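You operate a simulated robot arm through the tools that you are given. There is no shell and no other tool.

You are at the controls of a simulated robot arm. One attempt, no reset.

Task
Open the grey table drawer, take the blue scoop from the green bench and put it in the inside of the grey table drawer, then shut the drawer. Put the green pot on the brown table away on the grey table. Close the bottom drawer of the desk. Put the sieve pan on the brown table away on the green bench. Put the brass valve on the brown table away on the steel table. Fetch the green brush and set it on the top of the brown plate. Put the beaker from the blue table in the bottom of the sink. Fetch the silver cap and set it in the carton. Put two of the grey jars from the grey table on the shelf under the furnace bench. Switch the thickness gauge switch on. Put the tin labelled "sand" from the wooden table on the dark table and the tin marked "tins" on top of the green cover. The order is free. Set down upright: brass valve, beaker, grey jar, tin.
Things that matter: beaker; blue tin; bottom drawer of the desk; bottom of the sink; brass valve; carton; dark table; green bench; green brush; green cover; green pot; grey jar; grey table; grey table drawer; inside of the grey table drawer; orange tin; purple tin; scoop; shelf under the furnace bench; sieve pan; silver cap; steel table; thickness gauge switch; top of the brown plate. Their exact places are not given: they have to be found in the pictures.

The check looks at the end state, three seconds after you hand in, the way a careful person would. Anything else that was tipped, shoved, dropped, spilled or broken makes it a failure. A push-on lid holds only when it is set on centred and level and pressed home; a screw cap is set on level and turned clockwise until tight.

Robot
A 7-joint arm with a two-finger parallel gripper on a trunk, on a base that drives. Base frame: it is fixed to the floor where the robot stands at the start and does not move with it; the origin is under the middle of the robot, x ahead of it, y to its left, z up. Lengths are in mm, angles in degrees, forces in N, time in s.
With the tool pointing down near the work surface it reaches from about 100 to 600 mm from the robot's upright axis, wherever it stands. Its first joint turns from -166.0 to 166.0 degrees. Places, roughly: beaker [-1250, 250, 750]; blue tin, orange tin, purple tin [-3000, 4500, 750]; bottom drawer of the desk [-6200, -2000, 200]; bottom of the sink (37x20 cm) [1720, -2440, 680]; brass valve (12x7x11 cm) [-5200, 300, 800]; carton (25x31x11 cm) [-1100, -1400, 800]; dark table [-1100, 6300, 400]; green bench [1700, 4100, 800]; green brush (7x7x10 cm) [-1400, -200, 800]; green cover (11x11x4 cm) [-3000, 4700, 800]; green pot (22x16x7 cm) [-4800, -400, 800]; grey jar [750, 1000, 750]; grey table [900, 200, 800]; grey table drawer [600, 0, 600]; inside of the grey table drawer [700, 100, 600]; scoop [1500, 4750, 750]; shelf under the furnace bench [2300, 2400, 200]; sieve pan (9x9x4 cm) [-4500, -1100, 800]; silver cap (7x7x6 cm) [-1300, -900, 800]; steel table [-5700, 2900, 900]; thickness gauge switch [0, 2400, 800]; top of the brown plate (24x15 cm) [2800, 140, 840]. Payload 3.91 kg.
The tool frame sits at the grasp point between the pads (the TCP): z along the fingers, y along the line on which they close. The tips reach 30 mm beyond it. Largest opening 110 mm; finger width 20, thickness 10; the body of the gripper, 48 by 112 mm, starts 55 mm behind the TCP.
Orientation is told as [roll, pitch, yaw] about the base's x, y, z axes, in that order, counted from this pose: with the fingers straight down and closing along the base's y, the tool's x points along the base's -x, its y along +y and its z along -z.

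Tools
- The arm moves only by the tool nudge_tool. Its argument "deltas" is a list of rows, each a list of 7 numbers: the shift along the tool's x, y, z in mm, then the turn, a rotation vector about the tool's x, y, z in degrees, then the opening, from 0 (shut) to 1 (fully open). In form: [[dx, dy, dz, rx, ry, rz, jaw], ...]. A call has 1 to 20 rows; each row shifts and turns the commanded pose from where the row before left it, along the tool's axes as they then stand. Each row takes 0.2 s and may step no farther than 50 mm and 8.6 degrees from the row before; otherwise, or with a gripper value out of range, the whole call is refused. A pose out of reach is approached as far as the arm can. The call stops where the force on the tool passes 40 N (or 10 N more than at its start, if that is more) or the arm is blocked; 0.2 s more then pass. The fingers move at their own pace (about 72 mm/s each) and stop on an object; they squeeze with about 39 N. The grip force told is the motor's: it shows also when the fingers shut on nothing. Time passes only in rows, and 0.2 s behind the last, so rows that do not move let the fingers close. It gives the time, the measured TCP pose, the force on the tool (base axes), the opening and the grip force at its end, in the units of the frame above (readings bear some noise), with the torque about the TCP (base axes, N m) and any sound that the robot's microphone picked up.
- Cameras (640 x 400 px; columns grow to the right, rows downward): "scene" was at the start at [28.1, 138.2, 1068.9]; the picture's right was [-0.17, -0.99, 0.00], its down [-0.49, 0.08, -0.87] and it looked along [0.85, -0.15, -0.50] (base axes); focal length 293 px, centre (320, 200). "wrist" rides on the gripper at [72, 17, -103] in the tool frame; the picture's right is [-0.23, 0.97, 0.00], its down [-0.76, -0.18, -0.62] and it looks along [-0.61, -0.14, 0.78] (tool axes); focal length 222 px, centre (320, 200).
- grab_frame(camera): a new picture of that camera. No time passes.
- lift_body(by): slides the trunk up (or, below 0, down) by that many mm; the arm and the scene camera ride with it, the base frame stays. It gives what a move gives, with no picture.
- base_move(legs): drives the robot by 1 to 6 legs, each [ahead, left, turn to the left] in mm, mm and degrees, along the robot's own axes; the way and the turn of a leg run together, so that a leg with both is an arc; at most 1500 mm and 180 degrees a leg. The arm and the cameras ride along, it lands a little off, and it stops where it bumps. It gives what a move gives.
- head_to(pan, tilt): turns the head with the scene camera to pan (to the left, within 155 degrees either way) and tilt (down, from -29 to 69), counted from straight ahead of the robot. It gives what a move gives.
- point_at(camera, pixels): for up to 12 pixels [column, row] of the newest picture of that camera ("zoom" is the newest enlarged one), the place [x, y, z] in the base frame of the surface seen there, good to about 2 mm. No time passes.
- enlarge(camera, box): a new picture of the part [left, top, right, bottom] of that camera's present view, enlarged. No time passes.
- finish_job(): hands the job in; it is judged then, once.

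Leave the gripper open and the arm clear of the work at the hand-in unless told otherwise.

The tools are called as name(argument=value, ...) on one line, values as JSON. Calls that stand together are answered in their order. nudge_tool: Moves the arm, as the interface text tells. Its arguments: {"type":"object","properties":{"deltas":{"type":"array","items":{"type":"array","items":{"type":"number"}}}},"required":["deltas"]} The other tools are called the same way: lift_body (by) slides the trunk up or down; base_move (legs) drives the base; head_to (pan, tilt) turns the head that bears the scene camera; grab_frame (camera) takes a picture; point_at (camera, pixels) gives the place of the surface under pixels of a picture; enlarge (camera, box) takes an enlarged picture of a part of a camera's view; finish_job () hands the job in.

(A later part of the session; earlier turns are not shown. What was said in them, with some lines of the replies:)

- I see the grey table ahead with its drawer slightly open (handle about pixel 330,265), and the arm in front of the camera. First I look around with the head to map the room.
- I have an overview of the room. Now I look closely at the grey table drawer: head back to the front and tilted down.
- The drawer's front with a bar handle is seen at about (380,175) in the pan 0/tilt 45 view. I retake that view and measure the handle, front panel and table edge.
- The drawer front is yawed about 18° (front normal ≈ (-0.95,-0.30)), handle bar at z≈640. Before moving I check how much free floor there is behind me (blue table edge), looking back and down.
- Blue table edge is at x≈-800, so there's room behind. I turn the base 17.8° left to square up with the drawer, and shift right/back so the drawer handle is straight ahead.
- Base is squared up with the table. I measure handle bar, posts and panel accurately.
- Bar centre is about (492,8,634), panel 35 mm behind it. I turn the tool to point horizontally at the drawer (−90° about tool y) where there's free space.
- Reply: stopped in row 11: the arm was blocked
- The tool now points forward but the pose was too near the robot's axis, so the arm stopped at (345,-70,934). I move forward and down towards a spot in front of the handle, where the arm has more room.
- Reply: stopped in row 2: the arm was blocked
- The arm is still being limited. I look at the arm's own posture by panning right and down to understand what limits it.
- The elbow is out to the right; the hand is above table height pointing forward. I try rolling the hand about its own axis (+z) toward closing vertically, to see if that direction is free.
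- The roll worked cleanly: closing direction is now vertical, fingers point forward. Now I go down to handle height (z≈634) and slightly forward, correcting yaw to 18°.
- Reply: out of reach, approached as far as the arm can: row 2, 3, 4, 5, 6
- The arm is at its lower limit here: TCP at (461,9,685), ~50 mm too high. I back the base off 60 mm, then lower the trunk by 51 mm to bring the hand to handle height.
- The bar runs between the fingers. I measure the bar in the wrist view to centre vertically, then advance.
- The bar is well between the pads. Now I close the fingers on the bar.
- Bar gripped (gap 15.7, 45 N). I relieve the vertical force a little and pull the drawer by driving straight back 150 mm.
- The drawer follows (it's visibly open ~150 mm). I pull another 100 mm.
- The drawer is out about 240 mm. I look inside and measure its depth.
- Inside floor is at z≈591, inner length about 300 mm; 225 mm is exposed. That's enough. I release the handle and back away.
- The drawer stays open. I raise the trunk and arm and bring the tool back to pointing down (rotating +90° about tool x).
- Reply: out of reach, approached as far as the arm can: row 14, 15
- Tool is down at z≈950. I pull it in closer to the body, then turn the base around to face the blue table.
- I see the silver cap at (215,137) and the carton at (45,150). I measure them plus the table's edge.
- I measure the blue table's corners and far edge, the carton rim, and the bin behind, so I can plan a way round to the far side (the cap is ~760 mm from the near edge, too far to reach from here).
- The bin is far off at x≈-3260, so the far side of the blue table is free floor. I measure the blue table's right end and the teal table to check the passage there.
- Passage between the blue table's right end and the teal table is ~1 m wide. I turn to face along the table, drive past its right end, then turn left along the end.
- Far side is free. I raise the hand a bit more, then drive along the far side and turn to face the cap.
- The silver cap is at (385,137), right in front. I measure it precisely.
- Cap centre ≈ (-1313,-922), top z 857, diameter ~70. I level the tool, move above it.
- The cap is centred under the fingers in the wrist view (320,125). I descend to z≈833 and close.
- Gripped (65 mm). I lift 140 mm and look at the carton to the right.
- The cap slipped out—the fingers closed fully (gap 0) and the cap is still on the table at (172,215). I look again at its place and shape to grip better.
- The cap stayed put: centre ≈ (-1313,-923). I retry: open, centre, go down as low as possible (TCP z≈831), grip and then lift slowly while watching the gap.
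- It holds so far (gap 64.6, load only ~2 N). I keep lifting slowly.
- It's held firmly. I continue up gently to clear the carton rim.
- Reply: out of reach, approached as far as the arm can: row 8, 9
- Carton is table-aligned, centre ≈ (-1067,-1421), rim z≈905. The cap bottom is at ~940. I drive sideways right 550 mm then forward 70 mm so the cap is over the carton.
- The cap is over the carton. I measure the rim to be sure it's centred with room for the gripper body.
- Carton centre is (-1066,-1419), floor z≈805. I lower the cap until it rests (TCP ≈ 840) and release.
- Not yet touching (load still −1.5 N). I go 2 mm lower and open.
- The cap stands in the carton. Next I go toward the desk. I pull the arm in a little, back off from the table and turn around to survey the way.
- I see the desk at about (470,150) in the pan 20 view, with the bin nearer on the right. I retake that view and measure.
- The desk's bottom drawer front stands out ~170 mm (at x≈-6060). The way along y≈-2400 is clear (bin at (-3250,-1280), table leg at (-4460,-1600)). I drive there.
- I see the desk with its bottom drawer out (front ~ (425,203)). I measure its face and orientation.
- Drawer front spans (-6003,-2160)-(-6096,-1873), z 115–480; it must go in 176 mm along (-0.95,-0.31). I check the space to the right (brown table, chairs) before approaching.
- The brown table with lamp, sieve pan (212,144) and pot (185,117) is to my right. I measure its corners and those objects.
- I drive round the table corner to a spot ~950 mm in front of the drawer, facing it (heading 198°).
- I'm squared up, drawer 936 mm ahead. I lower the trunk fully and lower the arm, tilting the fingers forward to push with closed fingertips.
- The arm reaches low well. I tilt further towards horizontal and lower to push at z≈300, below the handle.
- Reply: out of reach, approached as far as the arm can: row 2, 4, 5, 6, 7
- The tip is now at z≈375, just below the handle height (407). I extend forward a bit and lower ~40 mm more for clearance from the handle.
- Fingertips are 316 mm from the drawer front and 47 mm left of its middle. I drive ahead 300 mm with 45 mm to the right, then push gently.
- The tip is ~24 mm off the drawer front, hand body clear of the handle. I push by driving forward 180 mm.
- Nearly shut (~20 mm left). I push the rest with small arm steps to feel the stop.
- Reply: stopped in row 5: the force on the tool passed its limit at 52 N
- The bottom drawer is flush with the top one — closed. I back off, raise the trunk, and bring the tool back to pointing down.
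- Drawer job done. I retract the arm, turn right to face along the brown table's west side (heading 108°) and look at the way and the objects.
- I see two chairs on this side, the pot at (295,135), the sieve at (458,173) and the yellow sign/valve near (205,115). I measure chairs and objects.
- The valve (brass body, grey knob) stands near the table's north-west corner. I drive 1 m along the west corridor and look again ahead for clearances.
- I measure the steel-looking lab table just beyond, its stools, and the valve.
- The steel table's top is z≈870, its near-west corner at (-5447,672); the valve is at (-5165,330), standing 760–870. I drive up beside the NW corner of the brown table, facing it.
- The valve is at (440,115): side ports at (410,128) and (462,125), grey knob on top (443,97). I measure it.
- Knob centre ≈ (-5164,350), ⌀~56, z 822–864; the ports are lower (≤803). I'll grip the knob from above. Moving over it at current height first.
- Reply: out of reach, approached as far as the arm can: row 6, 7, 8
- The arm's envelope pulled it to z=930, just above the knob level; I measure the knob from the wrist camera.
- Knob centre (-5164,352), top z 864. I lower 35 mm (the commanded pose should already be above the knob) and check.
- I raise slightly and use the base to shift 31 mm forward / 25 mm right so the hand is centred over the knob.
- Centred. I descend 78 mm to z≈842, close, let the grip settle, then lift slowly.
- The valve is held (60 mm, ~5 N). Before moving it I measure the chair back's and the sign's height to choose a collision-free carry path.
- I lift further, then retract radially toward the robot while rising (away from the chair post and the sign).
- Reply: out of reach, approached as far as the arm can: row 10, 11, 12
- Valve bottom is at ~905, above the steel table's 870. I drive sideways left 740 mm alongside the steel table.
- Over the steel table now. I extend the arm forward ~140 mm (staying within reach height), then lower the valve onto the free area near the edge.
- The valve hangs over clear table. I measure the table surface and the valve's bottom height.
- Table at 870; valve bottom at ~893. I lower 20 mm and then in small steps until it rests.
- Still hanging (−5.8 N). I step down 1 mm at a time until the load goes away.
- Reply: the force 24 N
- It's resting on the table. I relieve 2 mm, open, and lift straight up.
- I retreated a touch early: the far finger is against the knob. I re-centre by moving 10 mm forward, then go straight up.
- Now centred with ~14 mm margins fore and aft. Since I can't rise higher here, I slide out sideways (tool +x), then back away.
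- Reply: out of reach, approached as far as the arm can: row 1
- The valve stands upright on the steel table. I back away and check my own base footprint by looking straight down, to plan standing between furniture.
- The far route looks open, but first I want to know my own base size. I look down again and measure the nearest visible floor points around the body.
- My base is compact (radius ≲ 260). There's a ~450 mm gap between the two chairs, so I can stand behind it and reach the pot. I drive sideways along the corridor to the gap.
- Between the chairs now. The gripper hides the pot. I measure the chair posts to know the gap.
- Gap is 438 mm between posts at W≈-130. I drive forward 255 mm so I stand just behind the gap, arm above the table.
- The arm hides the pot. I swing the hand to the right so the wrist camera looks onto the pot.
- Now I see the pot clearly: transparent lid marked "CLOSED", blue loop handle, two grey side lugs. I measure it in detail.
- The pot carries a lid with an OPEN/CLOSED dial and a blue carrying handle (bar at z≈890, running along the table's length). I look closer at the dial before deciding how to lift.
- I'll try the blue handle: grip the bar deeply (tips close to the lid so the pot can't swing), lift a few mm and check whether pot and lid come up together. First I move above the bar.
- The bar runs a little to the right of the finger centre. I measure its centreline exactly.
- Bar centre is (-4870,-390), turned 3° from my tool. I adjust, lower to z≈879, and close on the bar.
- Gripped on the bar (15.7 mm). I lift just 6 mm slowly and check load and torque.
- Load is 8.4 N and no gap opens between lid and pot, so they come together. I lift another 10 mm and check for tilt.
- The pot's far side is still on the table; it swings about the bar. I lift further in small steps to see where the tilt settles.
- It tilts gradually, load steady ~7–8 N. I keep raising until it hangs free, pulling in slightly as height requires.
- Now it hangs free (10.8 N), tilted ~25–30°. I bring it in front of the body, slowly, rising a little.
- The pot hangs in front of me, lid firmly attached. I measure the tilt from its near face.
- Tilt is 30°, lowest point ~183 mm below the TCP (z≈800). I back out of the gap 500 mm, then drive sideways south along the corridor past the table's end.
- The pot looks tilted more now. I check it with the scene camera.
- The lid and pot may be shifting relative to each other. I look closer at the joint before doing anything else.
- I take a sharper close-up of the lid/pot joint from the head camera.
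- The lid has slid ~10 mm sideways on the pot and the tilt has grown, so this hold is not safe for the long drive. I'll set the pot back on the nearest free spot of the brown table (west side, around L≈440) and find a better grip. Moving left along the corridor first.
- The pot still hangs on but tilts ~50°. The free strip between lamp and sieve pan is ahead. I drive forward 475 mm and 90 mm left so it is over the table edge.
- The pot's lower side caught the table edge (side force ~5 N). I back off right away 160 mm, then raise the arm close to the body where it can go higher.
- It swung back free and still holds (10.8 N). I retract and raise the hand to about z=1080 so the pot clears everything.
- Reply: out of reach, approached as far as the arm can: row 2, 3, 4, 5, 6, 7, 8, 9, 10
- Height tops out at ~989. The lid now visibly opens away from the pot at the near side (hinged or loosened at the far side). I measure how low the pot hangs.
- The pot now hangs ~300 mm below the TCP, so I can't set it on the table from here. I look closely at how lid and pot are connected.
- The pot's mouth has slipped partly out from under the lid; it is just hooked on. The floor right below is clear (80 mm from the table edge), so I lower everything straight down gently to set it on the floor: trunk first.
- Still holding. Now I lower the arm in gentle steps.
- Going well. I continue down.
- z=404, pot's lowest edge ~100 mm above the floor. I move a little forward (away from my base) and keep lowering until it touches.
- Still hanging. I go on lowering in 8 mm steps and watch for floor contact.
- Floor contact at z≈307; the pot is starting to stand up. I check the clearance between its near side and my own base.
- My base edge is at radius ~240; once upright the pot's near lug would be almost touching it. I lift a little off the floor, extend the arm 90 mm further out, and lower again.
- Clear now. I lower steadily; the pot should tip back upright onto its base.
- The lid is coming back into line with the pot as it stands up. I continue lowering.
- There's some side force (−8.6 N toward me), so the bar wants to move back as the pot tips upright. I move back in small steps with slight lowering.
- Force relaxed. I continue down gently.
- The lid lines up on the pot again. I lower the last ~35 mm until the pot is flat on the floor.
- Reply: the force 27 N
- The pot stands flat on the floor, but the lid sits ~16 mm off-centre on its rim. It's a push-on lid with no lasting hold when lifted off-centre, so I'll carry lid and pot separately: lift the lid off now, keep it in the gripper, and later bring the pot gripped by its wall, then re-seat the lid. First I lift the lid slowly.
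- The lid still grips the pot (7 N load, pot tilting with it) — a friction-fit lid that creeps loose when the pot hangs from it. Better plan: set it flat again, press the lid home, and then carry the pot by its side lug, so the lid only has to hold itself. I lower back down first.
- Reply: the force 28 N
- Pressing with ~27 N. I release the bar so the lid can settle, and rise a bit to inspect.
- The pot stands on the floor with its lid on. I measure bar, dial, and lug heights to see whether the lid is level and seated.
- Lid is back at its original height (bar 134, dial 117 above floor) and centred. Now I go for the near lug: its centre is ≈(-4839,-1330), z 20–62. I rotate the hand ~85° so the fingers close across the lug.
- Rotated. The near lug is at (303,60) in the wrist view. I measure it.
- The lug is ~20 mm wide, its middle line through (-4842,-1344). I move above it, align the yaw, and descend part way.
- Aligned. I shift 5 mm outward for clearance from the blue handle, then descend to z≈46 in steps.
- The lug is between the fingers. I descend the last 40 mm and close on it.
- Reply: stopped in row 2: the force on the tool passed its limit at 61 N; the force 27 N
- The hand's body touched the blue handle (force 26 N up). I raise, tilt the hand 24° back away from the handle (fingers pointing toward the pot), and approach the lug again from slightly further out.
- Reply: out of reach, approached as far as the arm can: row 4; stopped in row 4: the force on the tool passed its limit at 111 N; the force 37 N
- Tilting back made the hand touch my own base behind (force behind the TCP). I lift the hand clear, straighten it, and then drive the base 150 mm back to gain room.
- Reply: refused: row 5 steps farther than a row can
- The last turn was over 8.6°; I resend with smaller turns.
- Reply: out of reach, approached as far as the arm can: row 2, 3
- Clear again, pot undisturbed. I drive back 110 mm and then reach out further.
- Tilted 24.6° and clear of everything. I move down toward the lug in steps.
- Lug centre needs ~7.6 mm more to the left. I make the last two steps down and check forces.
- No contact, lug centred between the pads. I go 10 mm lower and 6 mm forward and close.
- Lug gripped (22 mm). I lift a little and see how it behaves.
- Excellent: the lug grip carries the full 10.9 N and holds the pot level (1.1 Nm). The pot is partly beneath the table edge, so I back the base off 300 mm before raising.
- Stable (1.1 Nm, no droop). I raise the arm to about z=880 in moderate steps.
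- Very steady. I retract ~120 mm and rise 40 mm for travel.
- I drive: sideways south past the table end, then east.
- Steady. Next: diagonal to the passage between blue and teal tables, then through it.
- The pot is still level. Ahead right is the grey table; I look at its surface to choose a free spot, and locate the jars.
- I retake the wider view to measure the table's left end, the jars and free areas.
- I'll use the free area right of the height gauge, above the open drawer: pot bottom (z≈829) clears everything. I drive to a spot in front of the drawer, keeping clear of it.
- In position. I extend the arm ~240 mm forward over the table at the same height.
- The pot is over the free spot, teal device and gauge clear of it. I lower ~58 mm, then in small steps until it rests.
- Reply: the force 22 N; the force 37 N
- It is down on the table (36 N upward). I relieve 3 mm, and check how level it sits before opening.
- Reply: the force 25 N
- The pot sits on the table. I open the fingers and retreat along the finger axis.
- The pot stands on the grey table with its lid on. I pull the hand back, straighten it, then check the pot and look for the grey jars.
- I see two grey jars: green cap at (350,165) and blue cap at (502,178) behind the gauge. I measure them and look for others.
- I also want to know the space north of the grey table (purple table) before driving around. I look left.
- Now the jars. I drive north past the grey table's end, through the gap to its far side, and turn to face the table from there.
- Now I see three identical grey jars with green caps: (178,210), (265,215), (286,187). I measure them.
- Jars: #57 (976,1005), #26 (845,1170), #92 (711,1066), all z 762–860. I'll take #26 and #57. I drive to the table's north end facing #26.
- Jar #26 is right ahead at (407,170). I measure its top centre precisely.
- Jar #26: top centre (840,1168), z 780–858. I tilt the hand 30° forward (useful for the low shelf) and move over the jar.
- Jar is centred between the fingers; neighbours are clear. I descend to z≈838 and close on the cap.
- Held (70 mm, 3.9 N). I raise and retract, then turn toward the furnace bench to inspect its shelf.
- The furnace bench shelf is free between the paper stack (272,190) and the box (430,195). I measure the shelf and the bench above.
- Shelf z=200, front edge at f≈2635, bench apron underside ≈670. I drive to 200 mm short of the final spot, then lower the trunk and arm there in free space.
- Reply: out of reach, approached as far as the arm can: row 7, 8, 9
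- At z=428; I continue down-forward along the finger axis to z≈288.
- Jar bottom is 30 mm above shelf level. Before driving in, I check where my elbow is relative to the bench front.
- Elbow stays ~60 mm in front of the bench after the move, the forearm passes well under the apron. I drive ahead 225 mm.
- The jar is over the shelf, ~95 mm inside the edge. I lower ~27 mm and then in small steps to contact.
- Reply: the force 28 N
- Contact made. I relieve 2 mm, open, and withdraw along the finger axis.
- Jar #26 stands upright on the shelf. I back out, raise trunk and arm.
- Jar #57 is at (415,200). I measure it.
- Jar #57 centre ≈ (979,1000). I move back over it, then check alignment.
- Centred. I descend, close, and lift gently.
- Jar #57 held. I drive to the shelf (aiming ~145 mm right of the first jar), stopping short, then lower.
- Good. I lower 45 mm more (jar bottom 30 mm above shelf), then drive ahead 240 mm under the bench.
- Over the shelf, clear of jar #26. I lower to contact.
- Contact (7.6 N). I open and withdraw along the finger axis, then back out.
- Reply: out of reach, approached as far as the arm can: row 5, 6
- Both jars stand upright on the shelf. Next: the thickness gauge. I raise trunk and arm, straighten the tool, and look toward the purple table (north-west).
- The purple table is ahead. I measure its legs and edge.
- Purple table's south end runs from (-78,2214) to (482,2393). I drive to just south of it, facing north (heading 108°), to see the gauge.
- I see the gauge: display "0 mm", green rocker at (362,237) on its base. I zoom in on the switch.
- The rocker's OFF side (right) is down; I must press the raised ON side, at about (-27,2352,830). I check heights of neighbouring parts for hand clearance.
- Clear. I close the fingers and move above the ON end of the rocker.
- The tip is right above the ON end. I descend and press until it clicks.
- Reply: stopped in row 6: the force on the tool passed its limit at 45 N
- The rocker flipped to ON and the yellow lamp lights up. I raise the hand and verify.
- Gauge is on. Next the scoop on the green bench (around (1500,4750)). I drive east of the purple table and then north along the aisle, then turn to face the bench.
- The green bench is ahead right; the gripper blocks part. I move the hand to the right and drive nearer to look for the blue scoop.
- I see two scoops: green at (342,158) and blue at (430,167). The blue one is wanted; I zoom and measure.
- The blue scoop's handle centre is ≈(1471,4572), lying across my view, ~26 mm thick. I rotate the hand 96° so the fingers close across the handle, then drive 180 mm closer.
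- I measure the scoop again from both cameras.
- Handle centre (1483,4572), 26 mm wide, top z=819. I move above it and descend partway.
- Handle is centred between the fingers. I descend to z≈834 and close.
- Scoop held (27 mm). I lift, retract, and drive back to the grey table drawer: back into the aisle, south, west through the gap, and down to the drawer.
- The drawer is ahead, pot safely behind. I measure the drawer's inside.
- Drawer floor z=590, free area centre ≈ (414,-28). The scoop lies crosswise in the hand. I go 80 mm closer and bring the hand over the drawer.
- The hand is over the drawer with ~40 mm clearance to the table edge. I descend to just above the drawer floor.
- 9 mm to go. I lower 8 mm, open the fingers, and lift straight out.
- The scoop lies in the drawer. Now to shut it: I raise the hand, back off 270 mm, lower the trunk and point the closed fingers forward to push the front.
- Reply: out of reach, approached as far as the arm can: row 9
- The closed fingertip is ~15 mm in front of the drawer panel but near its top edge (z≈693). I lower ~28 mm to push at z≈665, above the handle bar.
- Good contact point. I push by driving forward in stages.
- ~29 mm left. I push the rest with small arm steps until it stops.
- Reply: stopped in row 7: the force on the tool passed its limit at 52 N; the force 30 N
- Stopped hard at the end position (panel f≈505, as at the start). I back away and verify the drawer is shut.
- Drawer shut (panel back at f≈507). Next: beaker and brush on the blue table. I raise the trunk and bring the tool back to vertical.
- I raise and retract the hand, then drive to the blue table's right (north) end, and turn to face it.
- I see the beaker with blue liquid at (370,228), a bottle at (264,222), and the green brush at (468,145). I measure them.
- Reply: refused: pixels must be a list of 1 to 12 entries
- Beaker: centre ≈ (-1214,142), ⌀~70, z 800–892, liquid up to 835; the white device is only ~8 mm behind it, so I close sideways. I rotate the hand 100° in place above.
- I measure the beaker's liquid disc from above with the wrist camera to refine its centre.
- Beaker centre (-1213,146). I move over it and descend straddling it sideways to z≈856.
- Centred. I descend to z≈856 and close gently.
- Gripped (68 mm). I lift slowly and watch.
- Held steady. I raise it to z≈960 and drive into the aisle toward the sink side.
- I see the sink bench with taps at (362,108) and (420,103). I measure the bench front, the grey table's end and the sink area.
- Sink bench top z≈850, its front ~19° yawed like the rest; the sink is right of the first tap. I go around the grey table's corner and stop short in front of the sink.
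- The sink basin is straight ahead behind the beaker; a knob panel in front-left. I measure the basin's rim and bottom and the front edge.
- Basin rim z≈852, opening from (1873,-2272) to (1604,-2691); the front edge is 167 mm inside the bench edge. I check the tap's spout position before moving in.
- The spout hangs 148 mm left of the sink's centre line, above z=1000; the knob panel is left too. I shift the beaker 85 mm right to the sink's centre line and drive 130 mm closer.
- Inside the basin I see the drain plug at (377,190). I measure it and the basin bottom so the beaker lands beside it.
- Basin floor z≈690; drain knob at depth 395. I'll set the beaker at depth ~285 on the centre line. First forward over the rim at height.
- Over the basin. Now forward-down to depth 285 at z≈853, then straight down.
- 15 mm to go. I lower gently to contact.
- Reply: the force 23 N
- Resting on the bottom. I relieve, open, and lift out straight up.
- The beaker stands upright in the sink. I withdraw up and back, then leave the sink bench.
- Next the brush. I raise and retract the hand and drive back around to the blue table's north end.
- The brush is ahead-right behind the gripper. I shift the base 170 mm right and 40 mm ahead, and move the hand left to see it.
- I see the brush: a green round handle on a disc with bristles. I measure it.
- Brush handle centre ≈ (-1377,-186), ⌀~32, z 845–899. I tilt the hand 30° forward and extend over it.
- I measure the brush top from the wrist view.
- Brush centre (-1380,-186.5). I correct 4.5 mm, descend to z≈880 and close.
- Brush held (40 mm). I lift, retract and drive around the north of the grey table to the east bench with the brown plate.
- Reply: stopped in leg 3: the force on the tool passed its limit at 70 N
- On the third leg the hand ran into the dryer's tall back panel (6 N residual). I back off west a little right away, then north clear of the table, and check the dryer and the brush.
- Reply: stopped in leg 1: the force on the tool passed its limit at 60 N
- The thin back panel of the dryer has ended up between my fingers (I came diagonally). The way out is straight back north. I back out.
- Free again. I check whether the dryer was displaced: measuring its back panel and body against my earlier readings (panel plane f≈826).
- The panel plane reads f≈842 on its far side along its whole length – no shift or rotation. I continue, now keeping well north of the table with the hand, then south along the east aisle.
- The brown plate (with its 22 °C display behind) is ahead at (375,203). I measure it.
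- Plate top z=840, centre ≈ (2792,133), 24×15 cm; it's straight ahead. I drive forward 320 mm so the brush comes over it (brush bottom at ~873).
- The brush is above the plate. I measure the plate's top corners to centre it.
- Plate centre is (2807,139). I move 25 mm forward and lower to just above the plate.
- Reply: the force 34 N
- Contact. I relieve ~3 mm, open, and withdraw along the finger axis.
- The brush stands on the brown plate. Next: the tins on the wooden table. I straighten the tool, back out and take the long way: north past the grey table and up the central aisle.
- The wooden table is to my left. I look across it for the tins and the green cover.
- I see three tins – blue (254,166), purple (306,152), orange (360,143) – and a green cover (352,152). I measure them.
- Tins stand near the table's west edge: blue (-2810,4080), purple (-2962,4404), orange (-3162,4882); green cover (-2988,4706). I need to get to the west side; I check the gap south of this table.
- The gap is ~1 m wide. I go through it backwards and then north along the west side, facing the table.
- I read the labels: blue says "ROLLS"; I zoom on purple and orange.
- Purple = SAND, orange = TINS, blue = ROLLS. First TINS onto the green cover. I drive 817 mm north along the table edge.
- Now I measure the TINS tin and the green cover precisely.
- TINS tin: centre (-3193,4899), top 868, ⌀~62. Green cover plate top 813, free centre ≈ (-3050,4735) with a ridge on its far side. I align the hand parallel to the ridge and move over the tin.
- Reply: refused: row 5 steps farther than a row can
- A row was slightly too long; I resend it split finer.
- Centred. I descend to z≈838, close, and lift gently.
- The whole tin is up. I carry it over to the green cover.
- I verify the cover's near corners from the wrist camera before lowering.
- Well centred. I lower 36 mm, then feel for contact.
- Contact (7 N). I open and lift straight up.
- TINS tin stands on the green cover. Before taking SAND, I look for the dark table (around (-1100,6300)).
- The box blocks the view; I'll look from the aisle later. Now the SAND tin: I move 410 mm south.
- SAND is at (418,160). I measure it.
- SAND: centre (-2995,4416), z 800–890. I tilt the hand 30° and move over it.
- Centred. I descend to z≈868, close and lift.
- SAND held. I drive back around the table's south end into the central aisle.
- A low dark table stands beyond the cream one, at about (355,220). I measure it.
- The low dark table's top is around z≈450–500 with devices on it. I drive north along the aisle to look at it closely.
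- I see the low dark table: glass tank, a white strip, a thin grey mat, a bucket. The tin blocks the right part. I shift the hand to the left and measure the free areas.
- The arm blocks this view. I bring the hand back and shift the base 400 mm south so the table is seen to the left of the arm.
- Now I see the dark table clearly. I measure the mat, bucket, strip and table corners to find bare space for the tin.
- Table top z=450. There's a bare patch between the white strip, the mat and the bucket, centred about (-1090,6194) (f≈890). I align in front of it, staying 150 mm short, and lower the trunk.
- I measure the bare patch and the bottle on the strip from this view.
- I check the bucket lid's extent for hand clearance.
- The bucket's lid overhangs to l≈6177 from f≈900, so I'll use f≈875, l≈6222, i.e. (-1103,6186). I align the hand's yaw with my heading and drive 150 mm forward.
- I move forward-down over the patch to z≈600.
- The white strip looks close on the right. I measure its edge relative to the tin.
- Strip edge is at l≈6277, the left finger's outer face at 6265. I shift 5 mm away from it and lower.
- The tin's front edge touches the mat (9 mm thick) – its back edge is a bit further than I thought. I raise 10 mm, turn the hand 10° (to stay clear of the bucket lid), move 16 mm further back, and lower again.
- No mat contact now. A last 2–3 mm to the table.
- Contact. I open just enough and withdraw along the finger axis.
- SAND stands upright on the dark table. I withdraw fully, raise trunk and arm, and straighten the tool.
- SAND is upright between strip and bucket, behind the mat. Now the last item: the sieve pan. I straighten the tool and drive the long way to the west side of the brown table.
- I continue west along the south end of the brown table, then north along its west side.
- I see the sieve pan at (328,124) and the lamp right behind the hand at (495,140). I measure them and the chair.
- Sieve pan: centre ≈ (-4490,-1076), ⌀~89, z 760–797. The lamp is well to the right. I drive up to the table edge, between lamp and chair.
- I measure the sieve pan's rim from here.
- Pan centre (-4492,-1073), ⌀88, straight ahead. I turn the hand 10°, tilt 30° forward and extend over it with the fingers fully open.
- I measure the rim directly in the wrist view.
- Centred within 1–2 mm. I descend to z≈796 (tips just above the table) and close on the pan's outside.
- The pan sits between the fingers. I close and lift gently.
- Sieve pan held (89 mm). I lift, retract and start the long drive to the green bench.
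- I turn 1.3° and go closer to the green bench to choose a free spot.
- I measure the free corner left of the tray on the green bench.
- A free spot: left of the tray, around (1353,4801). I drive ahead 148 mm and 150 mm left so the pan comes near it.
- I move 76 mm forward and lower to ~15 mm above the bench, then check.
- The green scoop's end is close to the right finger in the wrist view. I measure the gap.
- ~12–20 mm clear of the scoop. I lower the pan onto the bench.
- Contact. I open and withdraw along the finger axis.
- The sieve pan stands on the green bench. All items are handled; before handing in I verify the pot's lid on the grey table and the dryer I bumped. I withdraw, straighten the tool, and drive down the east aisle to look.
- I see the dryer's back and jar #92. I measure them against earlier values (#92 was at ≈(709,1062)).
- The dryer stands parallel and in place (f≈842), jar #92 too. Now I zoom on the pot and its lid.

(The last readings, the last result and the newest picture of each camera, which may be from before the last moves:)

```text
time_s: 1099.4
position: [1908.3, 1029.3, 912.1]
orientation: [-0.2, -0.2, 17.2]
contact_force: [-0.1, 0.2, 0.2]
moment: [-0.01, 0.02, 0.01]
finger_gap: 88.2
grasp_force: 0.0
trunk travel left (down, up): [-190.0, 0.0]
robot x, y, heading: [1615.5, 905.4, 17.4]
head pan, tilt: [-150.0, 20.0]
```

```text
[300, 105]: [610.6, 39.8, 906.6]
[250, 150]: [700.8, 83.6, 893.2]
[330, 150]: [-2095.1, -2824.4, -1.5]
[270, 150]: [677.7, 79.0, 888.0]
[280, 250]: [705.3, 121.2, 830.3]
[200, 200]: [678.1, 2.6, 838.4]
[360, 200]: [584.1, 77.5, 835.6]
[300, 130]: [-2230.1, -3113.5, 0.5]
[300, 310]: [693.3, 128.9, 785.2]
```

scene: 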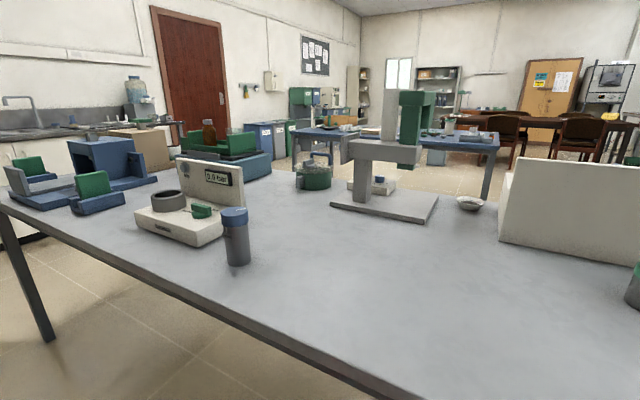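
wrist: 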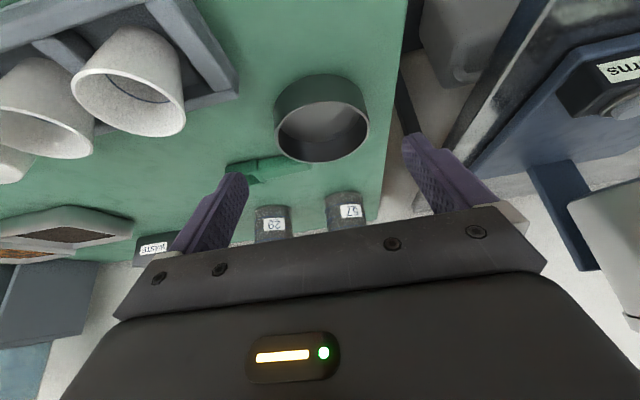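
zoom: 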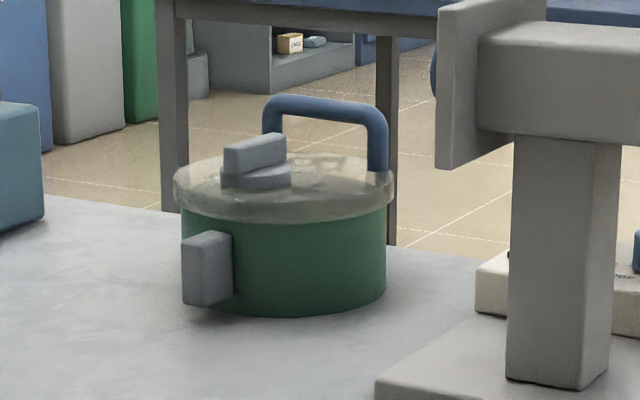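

The lid sits centred and level at its usual height; everything checks out. The arm is clear in the aisle; I open the gripper fully and hand in.

nudge_tool(deltas=[[0, 0, 0, 0, 0, 0, 1], [0, 0, 0, 0, 0, 0, 1]])

finish_job()

```text
time_s: 1100.0
position: [1908.6, 1027.9, 912.0]
orientation: [-0.2, -0.2, 17.2]
contact_force: [-0.8, -0.6, 1.1]
moment: [0.01, -0.01, -0.02]
finger_gap: 110.1
grasp_force: 0.0
trunk travel left (down, up): [-190.0, 0.0]
robot x, y, heading: [1616.2, 908.6, 17.5]
head pan, tilt: [-150.0, 20.0]
```

```text
The job is handed in.
```

I carried out every step of the job and handed it in. I don't have the check's verdict. The gripper was left open and the arm clear, standing in an empty aisle.

| Item | Where it is now |
|---|---|
| Blue scoop | In the grey table drawer, which is shut |
| Green pot | On the grey table, lid on and level |
| Desk bottom drawer | Closed, flush with the drawer above |
| Sieve pan | On the green bench |
| Brass valve | Upright on the steel table |
| Green brush | On the brown plate |
| Beaker | Upright in the bottom of the sink |
| Silver cap | In the carton |
| Grey jars #26 and #57 | Upright on the shelf under the furnace bench |
| Thickness gauge switch | On, lamp lit |
| SAND tin (purple) | Upright on the dark table |
| TINS tin (orange) | Upright on the green cover |

Four things along the way could matter to a strict check:

- **Silver cap:** it slipped out of the grip on the first lift and stayed standing on the blue table. The second grip held.
- **Pot:** I first lifted it by the blue handle on its lid. The lid worked loose and the pot hung tilted and touched the edge of the brown table. I set it down on the floor, pressed the lid back on, and carried it by its side lug instead. In a final look the lid sat centred and at its usual height.
- **Dryer on the grey table:** while carrying the brush I ran the hand into its back panel, with up to about 70 N. Its position and angle read the same afterwards.
- **Brass valve:** after setting it down, a finger rested against its knob and may have nudged it up to about 10 mm. It stayed upright, well in from the table edge.
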